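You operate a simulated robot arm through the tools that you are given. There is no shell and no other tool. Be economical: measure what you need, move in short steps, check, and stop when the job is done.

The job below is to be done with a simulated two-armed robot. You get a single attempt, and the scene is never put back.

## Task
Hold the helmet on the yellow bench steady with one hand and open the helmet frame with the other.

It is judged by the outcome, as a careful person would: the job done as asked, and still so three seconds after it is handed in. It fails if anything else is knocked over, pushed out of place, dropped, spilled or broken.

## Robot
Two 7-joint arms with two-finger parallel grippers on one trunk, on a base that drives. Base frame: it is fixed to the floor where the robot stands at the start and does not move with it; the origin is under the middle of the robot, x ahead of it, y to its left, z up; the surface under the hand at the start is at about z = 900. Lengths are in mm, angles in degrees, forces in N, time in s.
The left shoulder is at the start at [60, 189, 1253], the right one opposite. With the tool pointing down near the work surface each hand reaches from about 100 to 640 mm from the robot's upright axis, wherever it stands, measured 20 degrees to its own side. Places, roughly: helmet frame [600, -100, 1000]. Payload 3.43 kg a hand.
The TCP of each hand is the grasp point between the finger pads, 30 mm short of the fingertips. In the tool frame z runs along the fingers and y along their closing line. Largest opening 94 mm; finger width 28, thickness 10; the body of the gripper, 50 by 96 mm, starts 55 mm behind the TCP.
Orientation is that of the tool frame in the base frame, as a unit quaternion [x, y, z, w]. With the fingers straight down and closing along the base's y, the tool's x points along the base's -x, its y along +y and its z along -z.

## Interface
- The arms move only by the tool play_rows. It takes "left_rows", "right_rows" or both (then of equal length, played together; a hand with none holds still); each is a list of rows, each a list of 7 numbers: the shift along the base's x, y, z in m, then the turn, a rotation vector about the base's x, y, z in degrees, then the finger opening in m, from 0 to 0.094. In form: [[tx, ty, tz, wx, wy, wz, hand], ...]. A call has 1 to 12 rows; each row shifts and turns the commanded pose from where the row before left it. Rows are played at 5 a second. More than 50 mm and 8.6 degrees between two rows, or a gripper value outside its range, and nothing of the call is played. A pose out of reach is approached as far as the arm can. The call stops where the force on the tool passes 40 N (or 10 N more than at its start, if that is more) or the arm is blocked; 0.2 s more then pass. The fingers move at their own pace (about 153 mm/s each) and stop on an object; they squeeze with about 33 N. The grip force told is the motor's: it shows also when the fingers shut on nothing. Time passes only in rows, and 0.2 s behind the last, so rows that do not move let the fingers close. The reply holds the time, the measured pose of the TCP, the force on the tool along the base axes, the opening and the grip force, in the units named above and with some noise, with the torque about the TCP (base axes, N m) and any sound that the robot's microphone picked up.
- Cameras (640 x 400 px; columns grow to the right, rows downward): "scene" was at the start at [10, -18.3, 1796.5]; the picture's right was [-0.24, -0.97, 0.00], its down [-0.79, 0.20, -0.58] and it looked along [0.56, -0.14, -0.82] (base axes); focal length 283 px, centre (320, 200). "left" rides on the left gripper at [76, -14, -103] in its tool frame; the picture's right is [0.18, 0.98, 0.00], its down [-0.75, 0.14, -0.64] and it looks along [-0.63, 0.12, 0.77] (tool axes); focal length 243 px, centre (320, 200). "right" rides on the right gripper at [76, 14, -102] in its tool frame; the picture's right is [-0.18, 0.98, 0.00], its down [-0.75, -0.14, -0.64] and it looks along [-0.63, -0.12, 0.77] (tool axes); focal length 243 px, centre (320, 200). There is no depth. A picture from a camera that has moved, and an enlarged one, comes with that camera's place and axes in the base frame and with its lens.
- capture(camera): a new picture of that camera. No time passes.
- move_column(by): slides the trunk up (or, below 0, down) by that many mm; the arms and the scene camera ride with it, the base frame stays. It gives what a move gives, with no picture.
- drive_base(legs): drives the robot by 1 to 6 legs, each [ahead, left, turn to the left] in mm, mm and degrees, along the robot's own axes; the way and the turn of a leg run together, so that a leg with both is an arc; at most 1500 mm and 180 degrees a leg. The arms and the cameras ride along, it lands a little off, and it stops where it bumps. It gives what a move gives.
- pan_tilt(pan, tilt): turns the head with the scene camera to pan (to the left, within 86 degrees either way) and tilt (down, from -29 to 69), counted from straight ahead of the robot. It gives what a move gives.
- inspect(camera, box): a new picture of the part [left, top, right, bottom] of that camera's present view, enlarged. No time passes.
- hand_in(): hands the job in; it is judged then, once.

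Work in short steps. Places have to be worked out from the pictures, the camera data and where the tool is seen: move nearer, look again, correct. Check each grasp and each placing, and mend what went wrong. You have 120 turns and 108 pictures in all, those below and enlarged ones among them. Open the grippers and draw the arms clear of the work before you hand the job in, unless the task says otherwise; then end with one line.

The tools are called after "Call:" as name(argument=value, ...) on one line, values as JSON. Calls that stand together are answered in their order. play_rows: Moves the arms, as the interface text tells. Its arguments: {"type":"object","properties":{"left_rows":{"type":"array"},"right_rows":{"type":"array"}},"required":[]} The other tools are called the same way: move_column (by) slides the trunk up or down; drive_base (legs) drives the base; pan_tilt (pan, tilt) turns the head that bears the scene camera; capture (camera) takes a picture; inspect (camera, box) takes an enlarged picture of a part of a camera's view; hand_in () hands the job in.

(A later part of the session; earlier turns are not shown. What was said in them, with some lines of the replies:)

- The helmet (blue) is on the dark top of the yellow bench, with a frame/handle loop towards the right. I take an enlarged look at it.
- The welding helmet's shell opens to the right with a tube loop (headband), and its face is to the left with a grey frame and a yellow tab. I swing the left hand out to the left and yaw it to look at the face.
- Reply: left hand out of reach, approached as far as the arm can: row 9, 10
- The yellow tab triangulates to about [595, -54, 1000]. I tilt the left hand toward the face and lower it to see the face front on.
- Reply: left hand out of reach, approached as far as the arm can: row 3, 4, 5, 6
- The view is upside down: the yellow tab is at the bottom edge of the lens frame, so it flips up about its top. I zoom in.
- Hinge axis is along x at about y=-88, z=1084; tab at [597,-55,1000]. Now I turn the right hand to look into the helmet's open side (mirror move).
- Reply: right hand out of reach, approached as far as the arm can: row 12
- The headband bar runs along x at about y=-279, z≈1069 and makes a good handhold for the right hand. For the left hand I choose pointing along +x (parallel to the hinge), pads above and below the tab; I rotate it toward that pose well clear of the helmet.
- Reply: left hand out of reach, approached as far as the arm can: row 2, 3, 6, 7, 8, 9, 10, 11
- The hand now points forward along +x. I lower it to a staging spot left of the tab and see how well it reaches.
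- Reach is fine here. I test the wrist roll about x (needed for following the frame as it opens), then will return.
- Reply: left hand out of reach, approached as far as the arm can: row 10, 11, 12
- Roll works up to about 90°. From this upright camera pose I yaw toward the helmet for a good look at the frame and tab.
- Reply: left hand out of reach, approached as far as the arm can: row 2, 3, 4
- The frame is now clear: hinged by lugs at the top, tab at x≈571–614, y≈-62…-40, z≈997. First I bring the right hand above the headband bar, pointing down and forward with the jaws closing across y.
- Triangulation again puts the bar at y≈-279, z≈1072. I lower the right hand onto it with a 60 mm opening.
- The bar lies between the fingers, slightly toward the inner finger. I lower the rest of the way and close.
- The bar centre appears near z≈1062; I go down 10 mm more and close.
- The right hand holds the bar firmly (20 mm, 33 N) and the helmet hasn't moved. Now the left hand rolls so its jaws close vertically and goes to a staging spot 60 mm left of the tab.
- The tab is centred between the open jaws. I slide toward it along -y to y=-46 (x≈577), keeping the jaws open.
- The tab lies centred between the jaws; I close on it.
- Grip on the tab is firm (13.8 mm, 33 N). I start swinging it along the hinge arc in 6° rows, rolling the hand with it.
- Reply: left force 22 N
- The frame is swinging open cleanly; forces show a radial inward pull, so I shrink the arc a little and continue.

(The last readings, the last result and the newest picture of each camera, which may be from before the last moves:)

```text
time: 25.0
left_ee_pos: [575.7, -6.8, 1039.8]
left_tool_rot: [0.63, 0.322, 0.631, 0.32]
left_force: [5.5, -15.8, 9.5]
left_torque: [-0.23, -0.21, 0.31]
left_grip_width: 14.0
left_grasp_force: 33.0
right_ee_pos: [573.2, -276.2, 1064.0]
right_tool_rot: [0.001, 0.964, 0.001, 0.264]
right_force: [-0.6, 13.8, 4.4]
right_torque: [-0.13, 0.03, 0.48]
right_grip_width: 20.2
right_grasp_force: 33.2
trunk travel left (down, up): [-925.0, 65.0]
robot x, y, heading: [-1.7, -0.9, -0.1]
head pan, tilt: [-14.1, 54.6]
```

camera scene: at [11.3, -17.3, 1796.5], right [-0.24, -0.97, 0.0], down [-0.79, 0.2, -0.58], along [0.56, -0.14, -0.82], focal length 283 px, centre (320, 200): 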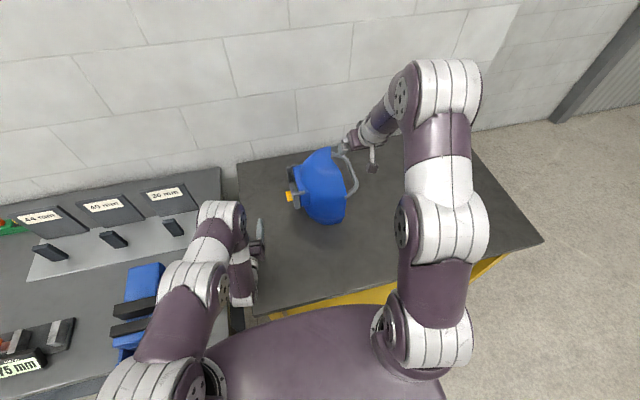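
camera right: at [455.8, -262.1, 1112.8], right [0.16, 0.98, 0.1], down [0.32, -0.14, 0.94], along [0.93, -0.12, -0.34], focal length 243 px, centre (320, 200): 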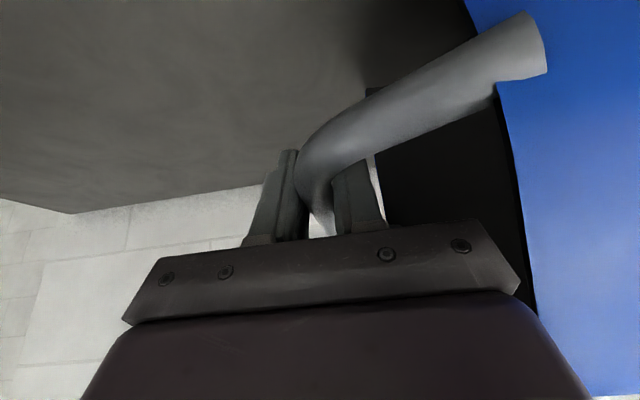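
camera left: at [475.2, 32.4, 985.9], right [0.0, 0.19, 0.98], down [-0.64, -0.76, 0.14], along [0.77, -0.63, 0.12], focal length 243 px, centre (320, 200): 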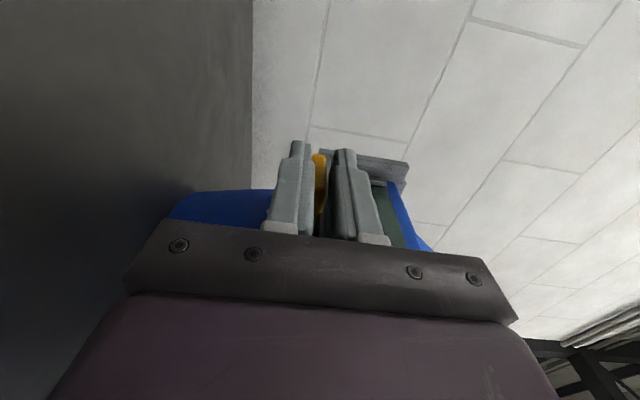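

Call:
play_rows(left_rows=[[0, 0.0022, 0.0088, 6, 0, 0, 0.0], [0, 0.0015, 0.0089, 6, 0, 0, 0.0], [0, 0.0008, 0.0091, 6, 0, 0, 0.0]])

Call:
capture(camera="scene")

```text
time: 25.8
left_ee_pos: [574.3, -1.2, 1065.7]
left_tool_rot: [0.674, 0.219, 0.673, 0.214]
left_force: [0.8, 8.9, 1.3]
left_torque: [0.01, 0.54, -0.5]
left_grip_width: 13.8
left_grasp_force: 32.6
right_ee_pos: [574.4, -276.7, 1063.4]
right_tool_rot: [0.002, 0.964, 0.0, 0.265]
right_force: [-1.6, -8.4, 0.0]
right_torque: [0.19, 0.06, 0.65]
right_grip_width: 20.0
right_grasp_force: 32.7
trunk travel left (down, up): [-925.0, 65.0]
robot x, y, heading: [-2.0, 3.8, -0.1]
head pan, tilt: [-14.1, 54.6]
```

```text
69 pictures are left
camera scene: at [10.2, -18.4, 1796.2], right [-0.24, -0.97, 0.0], down [-0.79, 0.2, -0.58], along [0.56, -0.14, -0.82], focal length 283 px, centre (320, 200)
```

scene: 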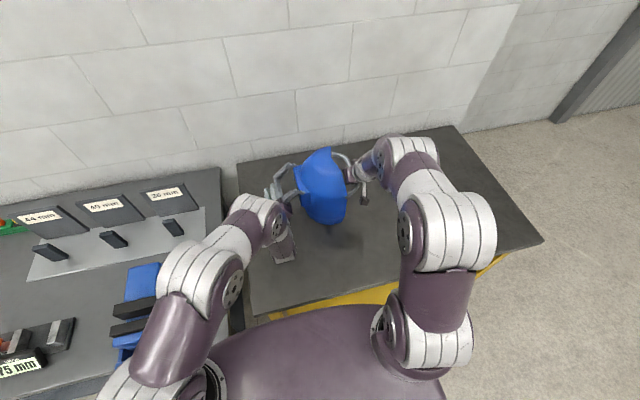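

Half-way (54°) with low forces. I refit the hinge to about [-85, 1073] and continue.

Call:
play_rows(left_rows=[[0, 0.001, 0.0088, 6, 0, 0, 0.0], [0, 0.0, 0.0088, 6, 0, 0, 0.0], [0, -0.0014, 0.0087, 6, 0, 0, 0.0]])

Call:
inspect(camera="scene", box=[240, 140, 360, 230])

```text
time: 26.6
left_ee_pos: [575.1, -0.4, 1088.1]
left_tool_rot: [0.696, 0.13, 0.696, 0.121]
left_force: [2.2, 4.3, -2.3]
left_torque: [0.07, 0.28, -0.14]
left_grip_width: 13.9
left_grasp_force: 32.5
right_ee_pos: [573.9, -278.5, 1063.0]
right_tool_rot: [0.002, 0.964, 0.0, 0.265]
right_force: [-2.4, -4.0, -2.1]
right_torque: [-0.05, 0.03, 0.65]
right_grip_width: 20.3
right_grasp_force: 33.2
trunk travel left (down, up): [-925.0, 65.0]
robot x, y, heading: [4.0, -5.7, 0.1]
head pan, tilt: [-14.1, 54.6]
stopped in row 3 (left hand): the force on the tool passed its limit at 42 N (the readings are from after the stop); the commanded pose is now the measured one
```

```text
4.44 times, centred on (300, 185) of scene
camera zoom: at [10.5, -18.4, 1796.5], right [-0.24, -0.97, 0.0], down [-0.79, 0.2, -0.58], along [0.56, -0.14, -0.82], focal length 1258 px, centre (409, 267)
```

zoom: 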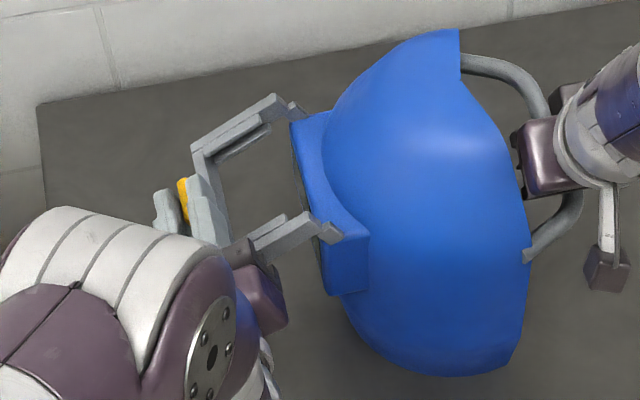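

It stopped on force at about 70°. I inspect closer from the left camera and test a small 2° step to read what is resisting.

Call:
play_rows(left_rows=[[0, 0, 0.0025, 2, 0, 0, 0.0]])

Call:
capture(camera="left")

```text
time: 27.0
left_ee_pos: [576.2, -0.3, 1091.9]
left_tool_rot: [0.698, 0.118, 0.698, 0.11]
left_force: [3.2, 4.5, -0.9]
left_torque: [0.03, 0.25, -0.13]
left_grip_width: 14.0
left_grasp_force: 33.2
right_ee_pos: [574.8, -279.0, 1063.6]
right_tool_rot: [0.002, 0.964, -0.001, 0.265]
right_force: [-3.4, -5.0, -2.5]
right_torque: [-0.12, -0.07, 0.65]
right_grip_width: 20.2
right_grasp_force: 33.2
trunk travel left (down, up): [-925.0, 65.0]
robot x, y, heading: [1.1, -0.9, -0.0]
head pan, tilt: [-14.1, 54.6]
```

```text
67 pictures are left
camera left: at [472.6, 37.7, 1159.8], right [0.01, -0.87, 0.49], down [-0.64, -0.38, -0.67], along [0.77, -0.3, -0.56], focal length 243 px, centre (320, 200)
```

left: 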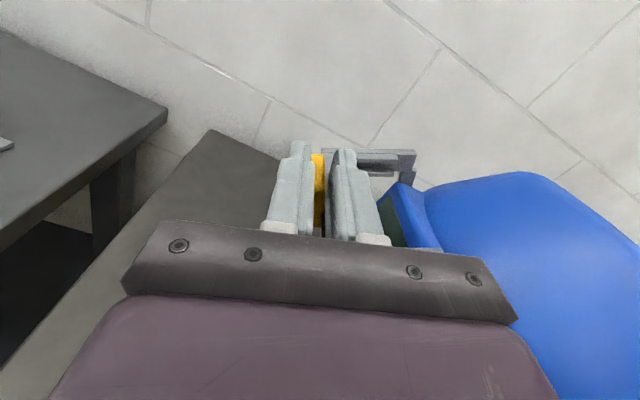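

No resistance there, so the stop was a transient. I continue in slower 3° rows.

Call:
play_rows(left_rows=[[0, -0.0003, 0.0045, 3, 0, 0, 0.0], [0, -0.0006, 0.0045, 3, 0, 0, 0.0], [0, -0.0008, 0.0045, 3, 0, 0, 0.0]])

Call:
inspect(camera="scene", box=[240, 140, 360, 230])

```text
time: 27.8
left_ee_pos: [575.2, -1.9, 1107.3]
left_tool_rot: [0.704, 0.062, 0.706, 0.054]
left_force: [3.6, 4.1, 0.0]
left_torque: [-0.02, -0.1, 0.01]
left_grip_width: 14.0
left_grasp_force: 33.1
right_ee_pos: [575.3, -279.8, 1064.8]
right_tool_rot: [0.002, 0.964, -0.001, 0.266]
right_force: [-1.1, -3.9, -0.4]
right_torque: [0.03, 0.11, 0.78]
right_grip_width: 20.2
right_grasp_force: 33.3
trunk travel left (down, up): [-925.0, 65.0]
robot x, y, heading: [3.5, -2.1, -0.2]
head pan, tilt: [-14.1, 54.6]
```

```text
4.44 times, centred on (300, 185) of scene
camera zoom: at [10.8, -19.0, 1796.6], right [-0.24, -0.97, 0.0], down [-0.79, 0.2, -0.58], along [0.56, -0.14, -0.82], focal length 1258 px, centre (409, 267)
```

zoom: 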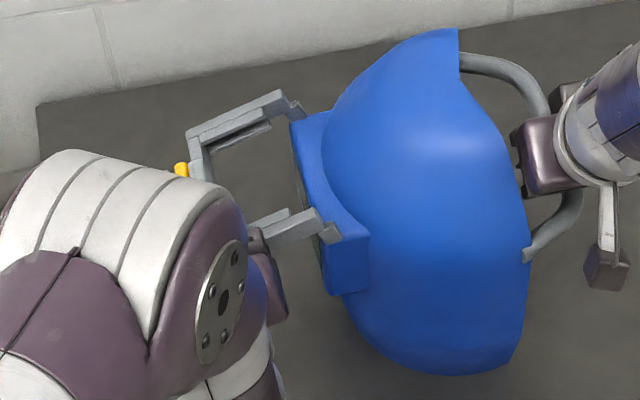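

Call:
play_rows(left_rows=[[0, -0.0012, 0.0044, 3, 0, 0, 0.0], [0, -0.0014, 0.0044, 3, 0, 0, 0.0], [0, -0.0017, 0.0043, 3, 0, 0, 0.0], [0, -0.0019, 0.0042, 3, 0, 0, 0.0]])

Call:
inspect(camera="scene", box=[240, 140, 360, 230])

```text
time: 28.8
left_ee_pos: [489.1, 33.1, 1109.6]
left_tool_rot: [0.706, -0.01, 0.708, -0.019]
left_force: [0.5, -1.1, 0.5]
left_torque: [0.0, 0.0, 0.0]
left_grip_width: 0.0
left_grasp_force: 33.3
left hand out of reach, approached as far as the arm can: row 1, 2, 3, 4
right_ee_pos: [573.9, -280.4, 1064.4]
right_tool_rot: [0.004, 0.964, -0.002, 0.267]
right_force: [0.1, -2.8, 2.4]
right_torque: [0.16, -0.19, -0.18]
right_grip_width: 19.9
right_grasp_force: 32.5
trunk travel left (down, up): [-925.0, 65.0]
robot x, y, heading: [2.6, 0.4, 0.0]
head pan, tilt: [-14.1, 54.6]
```

```text
4.44 times, centred on (300, 185) of scene
camera zoom: at [9.5, -19.6, 1796.4], right [-0.24, -0.97, 0.0], down [-0.79, 0.2, -0.58], along [0.56, -0.14, -0.82], focal length 1258 px, centre (409, 267)
```

zoom: 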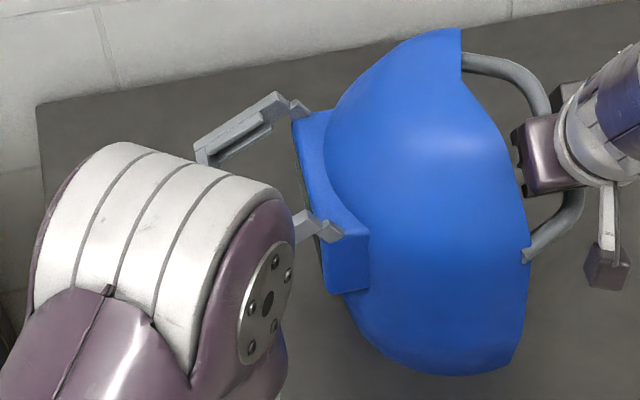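

The arm hit its reach limit and slipped off the tab, but the frame appears to stay up. I back the left hand away and look.

Call:
play_rows(left_rows=[[-0.01, 0.025, 0, -6, 0, 0, 0.02], [-0.01, 0.025, -0.005, -6, 0, -4, 0.02], [0, 0.02, -0.01, -6, 0, -6, 0.02]])

Call:
capture(camera="left")

Call:
inspect(camera="scene", box=[240, 140, 360, 230])

```text
time: 29.6
left_ee_pos: [469.8, 104.7, 1094.8]
left_tool_rot: [0.698, 0.039, 0.698, 0.154]
left_force: [-0.1, 1.0, -0.4]
left_torque: [0.0, -0.03, -0.02]
left_grip_width: 20.0
left_grasp_force: 0.1
right_ee_pos: [573.8, -275.1, 1064.9]
right_tool_rot: [0.001, 0.964, -0.002, 0.266]
right_force: [1.1, -0.5, -1.4]
right_torque: [-0.2, -0.16, -0.18]
right_grip_width: 20.2
right_grasp_force: 33.0
trunk travel left (down, up): [-925.0, 65.0]
robot x, y, heading: [2.6, 0.5, -0.2]
head pan, tilt: [-14.1, 54.6]
```

```text
64 pictures are left
camera left: at [372.0, 155.2, 1161.7], right [-0.16, -0.88, 0.44], down [-0.67, -0.23, -0.7], along [0.72, -0.41, -0.56], focal length 243 px, centre (320, 200)
```

left: 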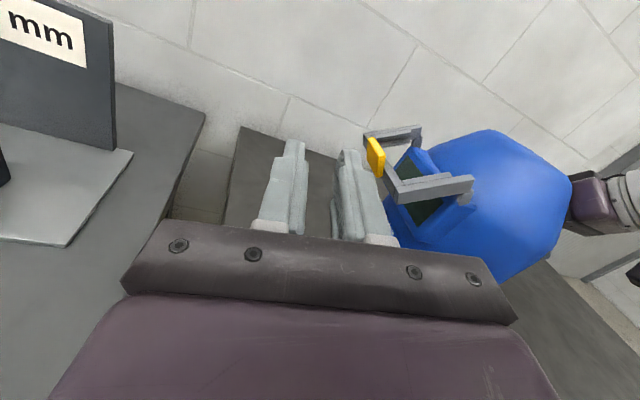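

```text
4.44 times, centred on (300, 185) of scene
camera zoom: at [8.8, -14.5, 1796.5], right [-0.24, -0.97, 0.0], down [-0.79, 0.2, -0.58], along [0.56, -0.14, -0.81], focal length 1258 px, centre (409, 267)
```

zoom: 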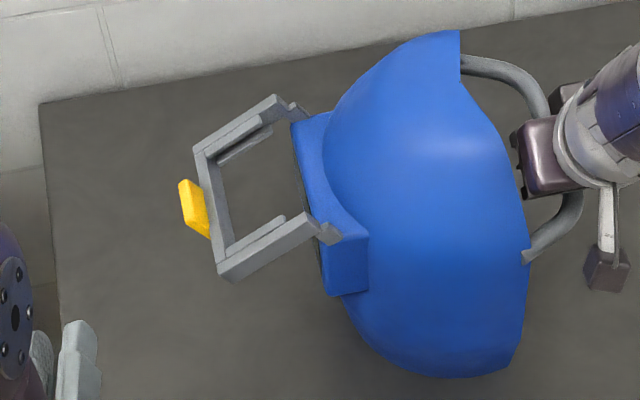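

The frame stays at roughly 80° by friction and the helmet is in place. I'll push it further from beneath with closed fingers: re-roll the hand and stage it left of and below the frame.

Call:
play_rows(left_rows=[[0.0105, -0.0045, -0.0055, -7.4, 0.71, 0.71, 0.0], [0.0105, -0.0045, -0.0055, -7.4, 0.71, 0.71, 0.0], [0.0105, -0.0045, -0.0055, -7.4, 0.71, 0.71, 0.0], [0.0105, -0.0045, -0.0055, -7.4, 0.71, 0.71, 0.0], [0.0105, -0.0045, -0.0055, -7.4, 0.71, 0.71, 0.0], [0.0105, -0.0045, -0.0055, -7.4, 0.71, 0.71, 0.0], [0.0105, -0.0045, -0.0055, -7.4, 0.71, 0.71, 0.0], [0.0105, -0.0045, -0.0055, -7.4, 0.71, 0.71, 0.0], [0.0105, -0.0045, -0.0055, -7.4, 0.71, 0.71, 0.0], [0.0105, -0.0045, -0.0055, -7.4, 0.71, 0.71, 0.0]])

Call:
capture(camera="left")

Call:
inspect(camera="scene", box=[240, 140, 360, 230])

```text
time: 31.8
left_ee_pos: [573.5, 54.9, 1038.8]
left_tool_rot: [0.502, 0.498, 0.499, 0.501]
left_force: [-0.5, -1.4, -0.3]
left_torque: [0.03, 0.0, -0.01]
left_grip_width: 0.4
left_grasp_force: 33.0
right_ee_pos: [574.9, -277.6, 1063.1]
right_tool_rot: [0.002, 0.964, -0.001, 0.265]
right_force: [0.0, -0.1, -0.8]
right_torque: [0.01, 0.06, 0.18]
right_grip_width: 20.1
right_grasp_force: 32.8
trunk travel left (down, up): [-925.0, 65.0]
robot x, y, heading: [0.1, 3.0, 0.4]
head pan, tilt: [-14.1, 54.6]
```

```text
62 pictures are left
camera left: at [471.9, 133.2, 1024.5], right [0.0, 0.18, 0.98], down [-0.65, -0.75, 0.14], along [0.76, -0.64, 0.12], focal length 243 px, centre (320, 200)
```

left: 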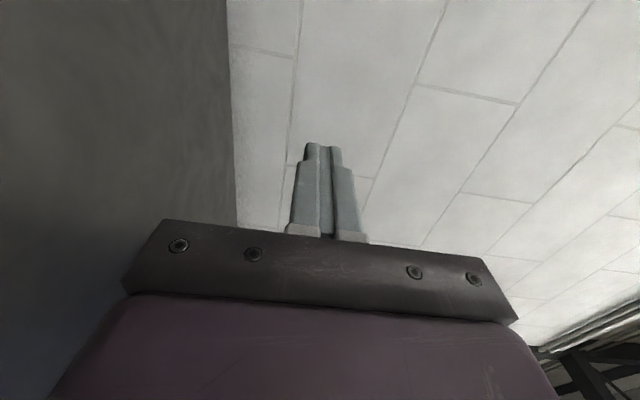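

```text
4.44 times, centred on (300, 185) of scene
camera zoom: at [10.1, -18.6, 1796.5], right [-0.24, -0.97, 0.0], down [-0.79, 0.2, -0.58], along [0.56, -0.14, -0.82], focal length 1258 px, centre (409, 267)
```

zoom: 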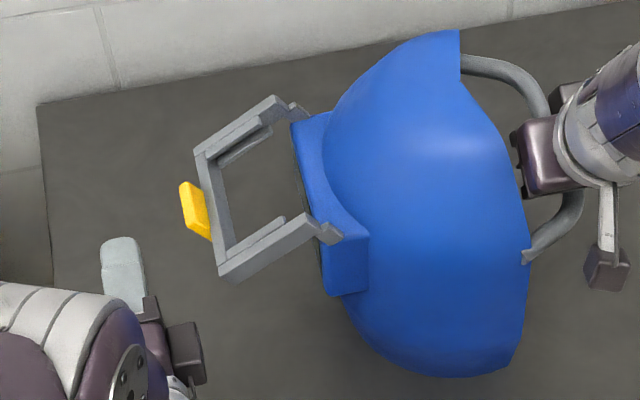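

Both views put the frame's free end lower than I thought, at about [535..650, -16, 1060] (≈60° open). I go lower, slide in beneath it, then lift along the arc.

Call:
play_rows(left_rows=[[0, 0, -0.02, 0, 0, 0, 0.0], [0, -0.025, 0, 0, 0, 0, 0.0], [0, -0.025, 0, 0, 0, 0, 0.0], [0, -0.025, 0, 0, 0, 0, 0.0]])

Call:
capture(camera="left")

Call:
inspect(camera="scene", box=[240, 140, 360, 230])

```text
time: 32.8
left_ee_pos: [571.8, -19.3, 1018.6]
left_tool_rot: [0.502, 0.498, 0.5, 0.5]
left_force: [-0.1, 1.0, 0.4]
left_torque: [-0.01, 0.0, -0.02]
left_grip_width: 0.0
left_grasp_force: 33.5
right_ee_pos: [574.8, -277.8, 1064.8]
right_tool_rot: [0.002, 0.964, -0.001, 0.266]
right_force: [0.2, 1.1, -2.4]
right_torque: [0.01, -0.05, 0.15]
right_grip_width: 20.3
right_grasp_force: 33.3
trunk travel left (down, up): [-925.0, 65.0]
robot x, y, heading: [-0.7, -4.0, -0.1]
head pan, tilt: [-14.1, 54.6]
```

```text
60 pictures are left
camera left: at [469.1, 59.0, 1004.9], right [0.0, 0.18, 0.98], down [-0.65, -0.75, 0.14], along [0.76, -0.64, 0.11], focal length 243 px, centre (320, 200)
```

left: 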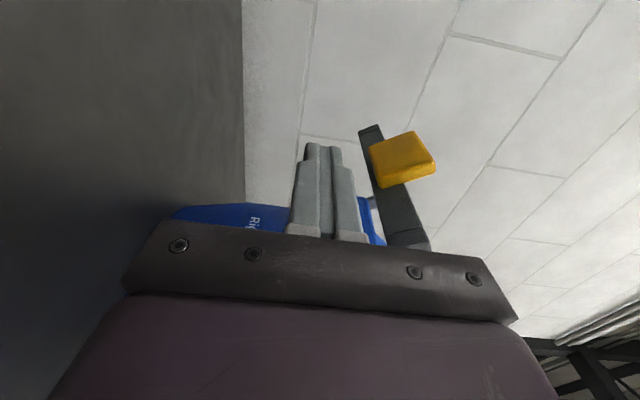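

```text
4.44 times, centred on (300, 185) of scene
camera zoom: at [10.1, -19.0, 1796.5], right [-0.24, -0.97, 0.0], down [-0.79, 0.2, -0.58], along [0.56, -0.14, -0.82], focal length 1258 px, centre (409, 267)
```

zoom: 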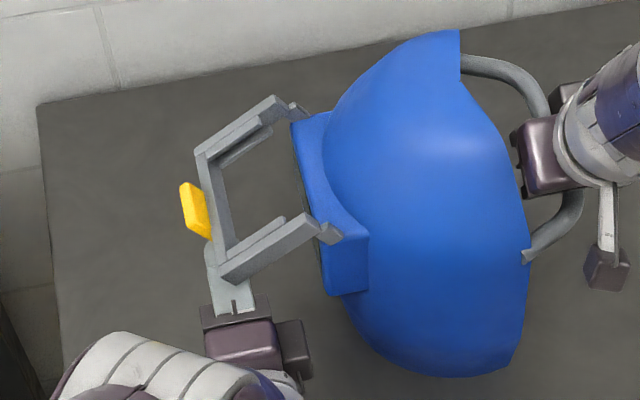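

Fingers are under the frame. I move 10 mm further inward and lift slowly.

Call:
play_rows(left_rows=[[0, -0.01, 0, 0, 0, 0, 0.0], [0, 0, 0.006, 0, 0, 0, 0.0], [0, 0, 0.006, 0, 0, 0, 0.0], [0, 0, 0.006, 0, 0, 0, 0.0], [0, 0, 0.006, 0, 0, 0, 0.0]])

Call:
capture(camera="left")

Call:
inspect(camera="scene", box=[240, 140, 360, 230])

```text
time: 34.0
left_ee_pos: [572.6, -29.4, 1042.7]
left_tool_rot: [0.503, 0.498, 0.499, 0.5]
left_force: [0.9, 1.4, -2.0]
left_torque: [-0.07, -0.04, 0.01]
left_grip_width: 0.1
left_grasp_force: 32.9
right_ee_pos: [574.5, -278.1, 1063.2]
right_tool_rot: [0.002, 0.964, 0.0, 0.265]
right_force: [0.3, -0.7, -1.7]
right_torque: [0.0, 0.05, 0.07]
right_grip_width: 20.2
right_grasp_force: 33.4
trunk travel left (down, up): [-925.0, 65.0]
robot x, y, heading: [-0.5, -2.0, 0.1]
head pan, tilt: [-14.1, 54.6]
```

```text
58 pictures are left
camera left: at [471.1, 49.4, 1029.1], right [0.0, 0.18, 0.98], down [-0.65, -0.75, 0.14], along [0.76, -0.64, 0.11], focal length 243 px, centre (320, 200)
```

left: 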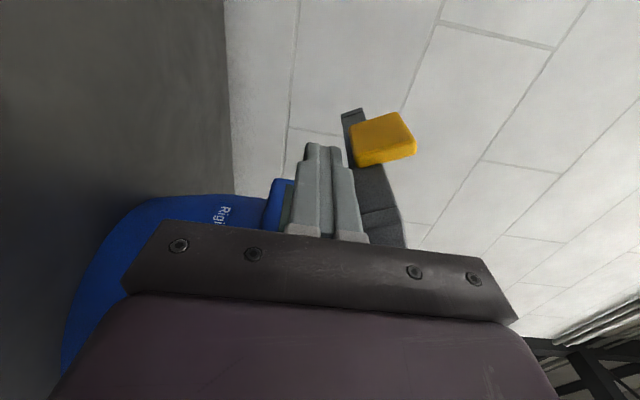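

```text
4.44 times, centred on (300, 185) of scene
camera zoom: at [10.5, -18.6, 1796.4], right [-0.24, -0.97, 0.0], down [-0.79, 0.2, -0.58], along [0.56, -0.14, -0.82], focal length 1258 px, centre (409, 267)
```

zoom: 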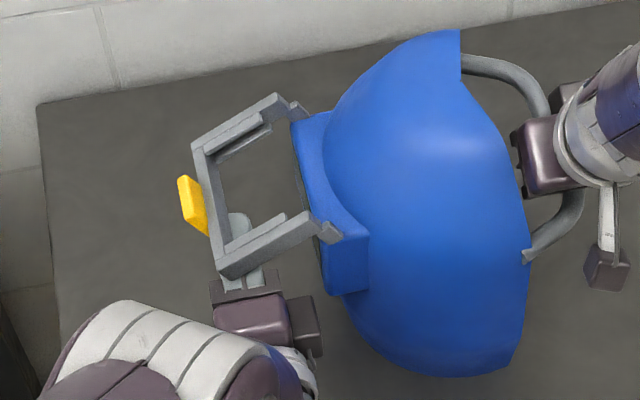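

Contact made; the frame begins to lift with only ~2 N. I continue along the arc.

Call:
play_rows(left_rows=[[0, 0.002, 0.007, 0, 0, 0, 0.0], [0, 0.0015, 0.007, 0, 0, 0, 0.0], [0, 0.001, 0.007, 0, 0, 0, 0.0], [0, 0, 0.007, 0, 0, 0, 0.0]])

Call:
capture(camera="left")

Call:
inspect(camera="scene", box=[240, 140, 360, 230])

```text
time: 35.0
left_ee_pos: [573.2, -25.0, 1071.9]
left_tool_rot: [0.503, 0.497, 0.499, 0.5]
left_force: [0.2, 0.8, -2.2]
left_torque: [-0.04, -0.03, 0.01]
left_grip_width: 0.1
left_grasp_force: 33.4
right_ee_pos: [574.7, -279.0, 1063.5]
right_tool_rot: [0.002, 0.964, 0.0, 0.265]
right_force: [0.7, 0.2, -1.7]
right_torque: [-0.05, -0.11, 0.04]
right_grip_width: 20.0
right_grasp_force: 32.6
trunk travel left (down, up): [-925.0, 65.0]
robot x, y, heading: [4.4, -2.1, -0.1]
head pan, tilt: [-14.1, 54.6]
```

```text
56 pictures are left
camera left: at [471.0, 53.4, 1058.2], right [0.0, 0.18, 0.98], down [-0.65, -0.75, 0.14], along [0.76, -0.64, 0.11], focal length 243 px, centre (320, 200)
```

left: 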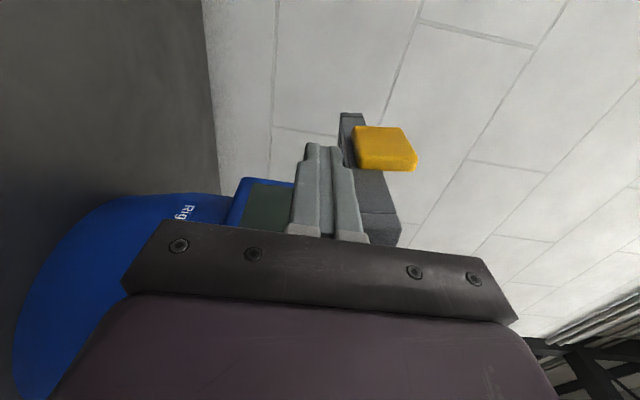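

```text
4.44 times, centred on (300, 185) of scene
camera zoom: at [10.5, -18.5, 1796.5], right [-0.24, -0.97, 0.0], down [-0.79, 0.2, -0.58], along [0.56, -0.14, -0.82], focal length 1258 px, centre (409, 267)
```

zoom: 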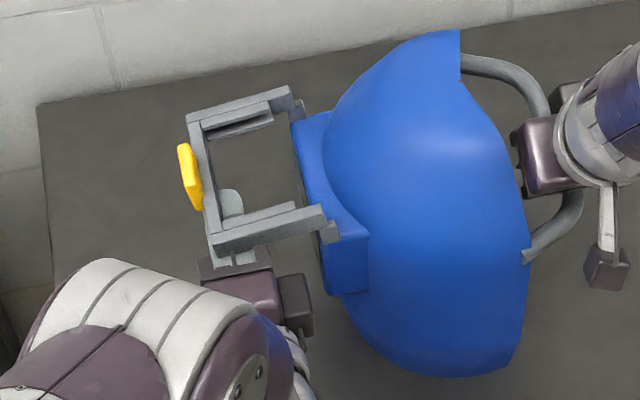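

Lifting easily. I continue upward, curving inward.

Call:
play_rows(left_rows=[[0, 0, 0.008, 0, 0, 0, 0.0], [0, -0.001, 0.008, 0, 0, 0, 0.0], [0, -0.002, 0.008, 0, 0, 0, 0.0], [0, -0.003, 0.008, 0, 0, 0, 0.0], [0, -0.004, 0.007, 0, 0, 0, 0.0]])

Call:
capture(camera="left")

Call:
inspect(camera="scene", box=[240, 140, 360, 230])

```text
time: 36.2
left_ee_pos: [573.7, -34.3, 1110.0]
left_tool_rot: [0.504, 0.497, 0.5, 0.499]
left_force: [4.8, 7.7, -10.7]
left_torque: [0.04, -0.28, -0.18]
left_grip_width: 0.0
left_grasp_force: 32.9
right_ee_pos: [575.1, -278.2, 1063.5]
right_tool_rot: [0.002, 0.964, 0.0, 0.266]
right_force: [-4.9, -8.4, 5.0]
right_torque: [2.23, 0.18, 1.4]
right_grip_width: 20.4
right_grasp_force: 33.4
trunk travel left (down, up): [-925.0, 65.0]
robot x, y, heading: [0.2, 1.9, 0.2]
head pan, tilt: [-14.1, 54.6]
```

```text
54 pictures are left
camera left: at [471.7, 43.5, 1096.1], right [0.0, 0.18, 0.98], down [-0.65, -0.75, 0.14], along [0.76, -0.64, 0.11], focal length 243 px, centre (320, 200)
```

left: 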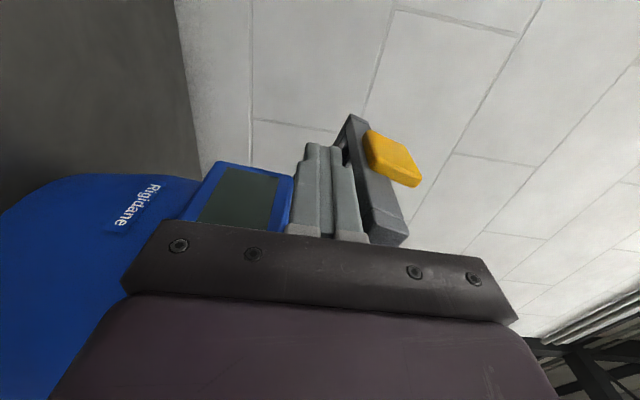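

```text
4.44 times, centred on (300, 185) of scene
camera zoom: at [10.5, -18.7, 1796.4], right [-0.24, -0.97, 0.0], down [-0.79, 0.2, -0.58], along [0.56, -0.14, -0.82], focal length 1258 px, centre (409, 267)
```

zoom: 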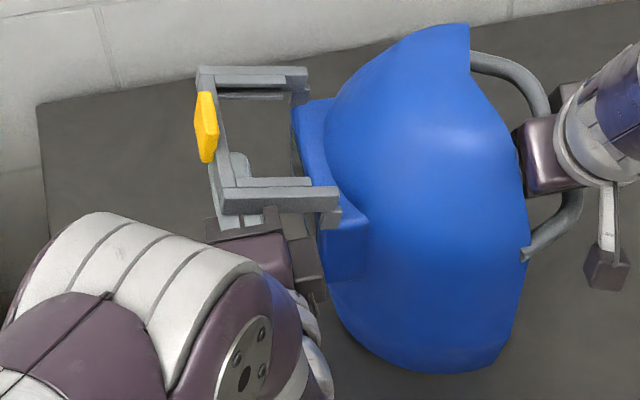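

The resistance has risen and the helmet is starting to tilt a little, so the frame has reached its stop, tilted above horizontal. I back the fingers down and out.

Call:
play_rows(left_rows=[[0, 0, -0.007, 0, 0, 0, 0.0], [0, 0, -0.01, 0, 0, 0, 0.0], [0, 0, -0.015, 0, 0, 0, 0.0]])

Call:
inspect(camera="scene", box=[240, 140, 360, 230])

Call:
capture(camera="left")

```text
time: 37.0
left_ee_pos: [574.2, -33.5, 1080.6]
left_tool_rot: [0.502, 0.497, 0.499, 0.502]
left_force: [-0.5, -0.3, -0.6]
left_torque: [0.01, -0.01, -0.03]
left_grip_width: 0.0
left_grasp_force: 32.9
right_ee_pos: [574.6, -277.7, 1065.9]
right_tool_rot: [0.002, 0.964, 0.0, 0.265]
right_force: [0.0, 3.3, 3.5]
right_torque: [0.12, 0.72, -0.13]
right_grip_width: 20.0
right_grasp_force: 33.5
trunk travel left (down, up): [-925.0, 65.0]
robot x, y, heading: [3.5, -1.4, -0.0]
head pan, tilt: [-14.1, 54.6]
```

```text
4.44 times, centred on (300, 185) of scene
camera zoom: at [9.9, -17.5, 1796.7], right [-0.24, -0.97, 0.0], down [-0.79, 0.2, -0.58], along [0.56, -0.14, -0.82], focal length 1258 px, centre (409, 267)
```

zoom: 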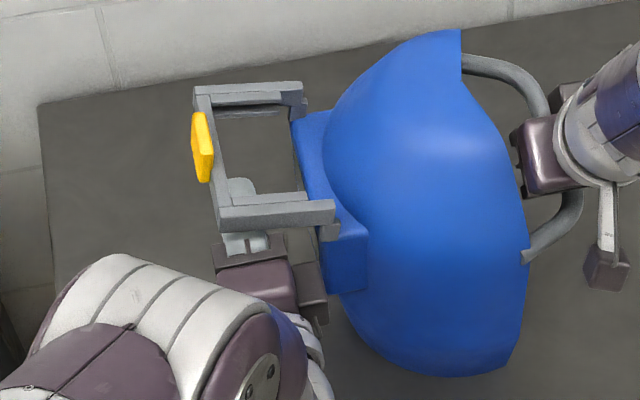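

```text
51 pictures are left
camera left: at [472.7, 43.2, 1066.0], right [0.0, 0.18, 0.98], down [-0.65, -0.75, 0.14], along [0.76, -0.64, 0.12], focal length 243 px, centre (320, 200)
```

left: 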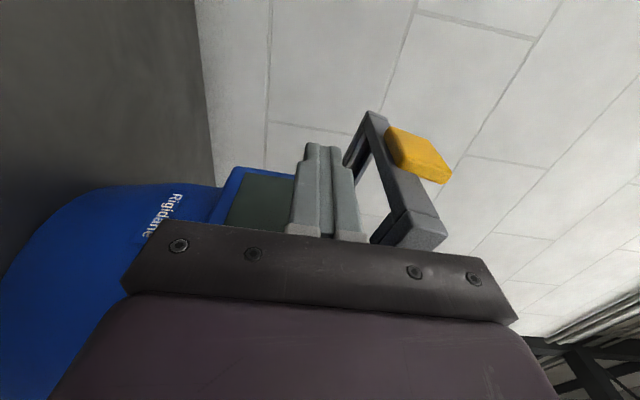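

The helmet settled back and the frame stays at its stop. I withdraw the left hand down and out to the left.

Call:
play_rows(left_rows=[[0, 0, -0.02, 0, 0, 0, 0.0], [0, 0.005, -0.02, 0, 0, 0, 0.0], [0, 0.03, 0, 0, 0, 0, 0.0], [0, 0.035, 0, 0, 0, 0, 0.0], [0, 0.035, 0, 0, 0, 0, 0.0], [-0.02, 0.02, 0.01, 0, 0, 0, 0.03], [-0.03, 0.01, 0.02, 0, 0, 0, 0.03]])

Call:
inspect(camera="scene", box=[220, 130, 380, 240])

```text
time: 38.6
left_ee_pos: [524.7, 100.6, 1069.1]
left_tool_rot: [0.503, 0.496, 0.5, 0.501]
left_force: [-0.6, 0.0, -0.9]
left_torque: [0.01, -0.01, -0.03]
left_grip_width: 30.0
left_grasp_force: 0.0
right_ee_pos: [574.0, -278.6, 1065.2]
right_tool_rot: [0.002, 0.964, -0.002, 0.266]
right_force: [0.9, 0.3, 5.2]
right_torque: [-0.05, 0.73, -0.09]
right_grip_width: 20.2
right_grasp_force: 32.7
trunk travel left (down, up): [-925.0, 65.0]
robot x, y, heading: [0.5, -0.8, -0.2]
head pan, tilt: [-14.1, 54.6]
```

```text
3.64 times, centred on (300, 185) of scene
camera zoom: at [8.9, -17.8, 1796.4], right [-0.24, -0.97, 0.0], down [-0.79, 0.2, -0.58], along [0.56, -0.14, -0.82], focal length 1029 px, centre (393, 254)
```

zoom: 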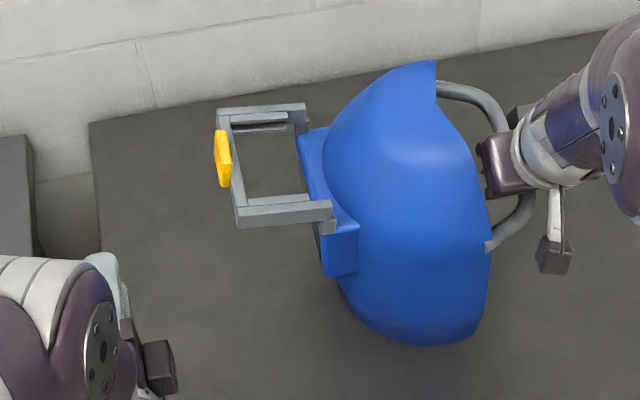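

The frame holds at about 95°, at its stop, and the helmet stands normally. Now I open the right hand and raise it straight off the bar.

Call:
play_rows(right_rows=[[0, 0, 0, 0, 0, 0, 0.035], [0, 0, 0, 0, 0, 0, 0.06], [0, 0, 0, 0, 0, 0, 0.06]])

Call:
capture(camera="right")

Call:
inspect(camera="scene", box=[220, 130, 380, 240])

```text
time: 39.4
left_ee_pos: [525.9, 99.3, 1068.4]
left_tool_rot: [0.503, 0.498, 0.499, 0.5]
left_force: [-0.2, 0.6, 0.5]
left_torque: [0.03, -0.01, -0.01]
left_grip_width: 29.9
left_grasp_force: 0.0
right_ee_pos: [574.7, -278.1, 1063.3]
right_tool_rot: [0.002, 0.964, 0.0, 0.266]
right_force: [0.0, -0.1, 0.9]
right_torque: [-0.01, -0.01, 0.01]
right_grip_width: 59.8
right_grasp_force: 0.0
trunk travel left (down, up): [-925.0, 65.0]
robot x, y, heading: [-0.8, -0.4, -0.2]
head pan, tilt: [-14.1, 54.6]
```

```text
49 pictures are left
camera right: at [455.9, -264.2, 1113.0], right [0.16, 0.98, 0.09], down [0.32, -0.14, 0.94], along [0.93, -0.12, -0.34], focal length 243 px, centre (320, 200)
```

right: 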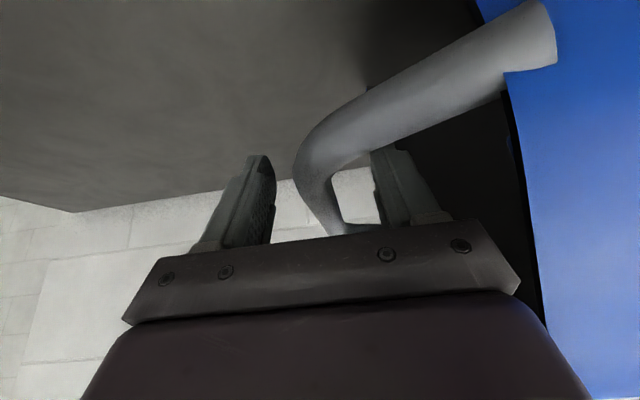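

```text
3.64 times, centred on (300, 185) of scene
camera zoom: at [10.3, -18.4, 1796.5], right [-0.24, -0.97, 0.0], down [-0.79, 0.2, -0.58], along [0.56, -0.14, -0.82], focal length 1029 px, centre (393, 254)
```

zoom: 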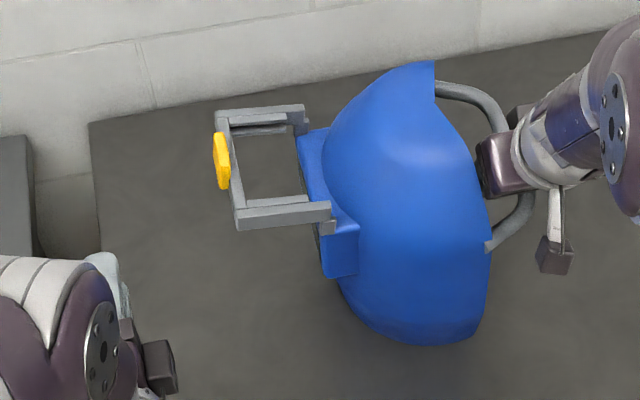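

Released with the helmet steady and the frame still up. I raise the right hand clear and move the left a bit further away.

Call:
play_rows(right_rows=[[0, 0.001, 0.02, 0, 0, 0, 0.06], [0, 0, 0.03, 0, 0, 0, 0.06], [0, 0, 0.035, 0, 0, 0, 0.06], [0, -0.01, 0.035, 0, 0, 0, 0.06], [-0.02, -0.03, 0.03, 0, 0, 0, 0.06], [-0.03, -0.03, 0.02, 0, 0, 0, 0.06], [-0.03, -0.03, 0.0, 0, 0, 0, 0.06]], left_rows=[[0, 0, 0.01, 0, 0, 0, 0.03], [0, 0, 0.02, 0, 0, 0, 0.05], [0, 0.005, 0.02, 0, 0, 0, 0.06], [0, 0.005, 0.02, 0, 0, 0, 0.06], [0, 0.005, 0.01, 0, 0, 0, 0.06], [0, 0.0, 0.0, 0, 0, 0, 0.06], [0, 0.0, 0.0, 0, 0, 0, 0.06]])

Call:
inspect(camera="scene", box=[220, 130, 380, 240])

Call:
capture(camera="scene")

```text
time: 41.0
left_ee_pos: [522.1, 116.0, 1149.4]
left_tool_rot: [0.503, 0.498, 0.5, 0.5]
left_force: [0.1, 0.8, -0.2]
left_torque: [-0.01, 0.01, 0.01]
left_grip_width: 59.9
left_grasp_force: 0.0
right_ee_pos: [493.8, -375.1, 1233.1]
right_tool_rot: [0.003, 0.964, -0.001, 0.266]
right_force: [-0.2, -0.5, 0.1]
right_torque: [-0.01, 0.01, 0.01]
right_grip_width: 60.1
right_grasp_force: 0.0
trunk travel left (down, up): [-925.0, 65.0]
robot x, y, heading: [0.8, 0.1, 0.1]
head pan, tilt: [-14.1, 54.6]
```

```text
3.64 times, centred on (300, 185) of scene
camera zoom: at [9.3, -19.5, 1796.5], right [-0.24, -0.97, 0.0], down [-0.79, 0.2, -0.58], along [0.56, -0.14, -0.82], focal length 1029 px, centre (393, 254)
```

zoom: 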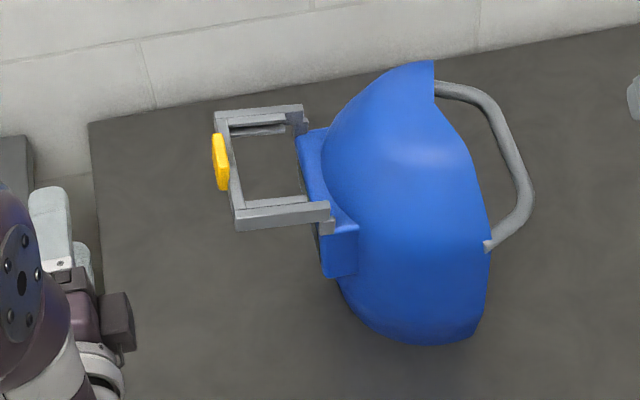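

```text
46 pictures are left
camera scene: at [9.3, -19.5, 1796.5], right [-0.24, -0.97, 0.0], down [-0.79, 0.2, -0.58], along [0.56, -0.14, -0.82], focal length 283 px, centre (320, 200)
```

scene: 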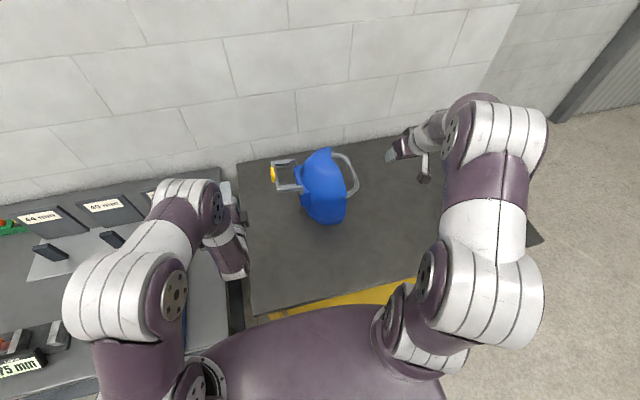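

Both hands are clear. I wait two seconds to check that the frame isn't creeping shut.

Call:
play_rows(left_rows=[[0, 0, 0, 0, 0, 0, 0.06], [0, 0, 0, 0, 0, 0, 0.06], [0, 0, 0, 0, 0, 0, 0.06], [0, 0, 0, 0, 0, 0, 0.06], [0, 0, 0, 0, 0, 0, 0.06], [0, 0, 0, 0, 0, 0, 0.06], [0, 0, 0, 0, 0, 0, 0.06], [0, 0, 0, 0, 0, 0, 0.06], [0, 0, 0, 0, 0, 0, 0.06], [0, 0, 0, 0, 0, 0, 0.06], [0, 0, 0, 0, 0, 0, 0.06], [0, 0, 0, 0, 0, 0, 0.06]])

Call:
inspect(camera="scene", box=[220, 130, 380, 240])

```text
time: 43.6
left_ee_pos: [522.8, 116.1, 1149.4]
left_tool_rot: [0.503, 0.498, 0.5, 0.5]
left_force: [0.2, 0.3, -0.8]
left_torque: [-0.04, 0.01, -0.01]
left_grip_width: 60.1
left_grasp_force: 0.0
right_ee_pos: [493.8, -374.3, 1231.9]
right_tool_rot: [0.002, 0.964, -0.001, 0.266]
right_force: [0.6, 0.0, 0.7]
right_torque: [-0.02, 0.01, 0.0]
right_grip_width: 59.8
right_grasp_force: 0.1
trunk travel left (down, up): [-925.0, 65.0]
robot x, y, heading: [-1.8, 2.5, -0.1]
head pan, tilt: [-14.1, 54.6]
```

```text
3.64 times, centred on (300, 185) of scene
camera zoom: at [10.0, -18.3, 1796.5], right [-0.24, -0.97, 0.0], down [-0.79, 0.2, -0.58], along [0.56, -0.14, -0.82], focal length 1029 px, centre (393, 254)
```

zoom: 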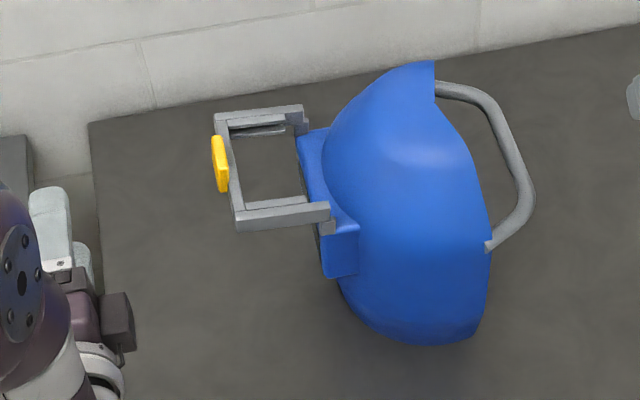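

The frame stays open, with at most about a pixel of movement, and the helmet stands as before. I hand the job in.

Call:
hand_in()

```text
The job is handed in.
```

The helmet frame is open at about 95°, which appears to be its stop. The right hand held the helmet by the headband bar throughout, the helmet stands within a few millimetres of where it was, and both hands are open and clear.
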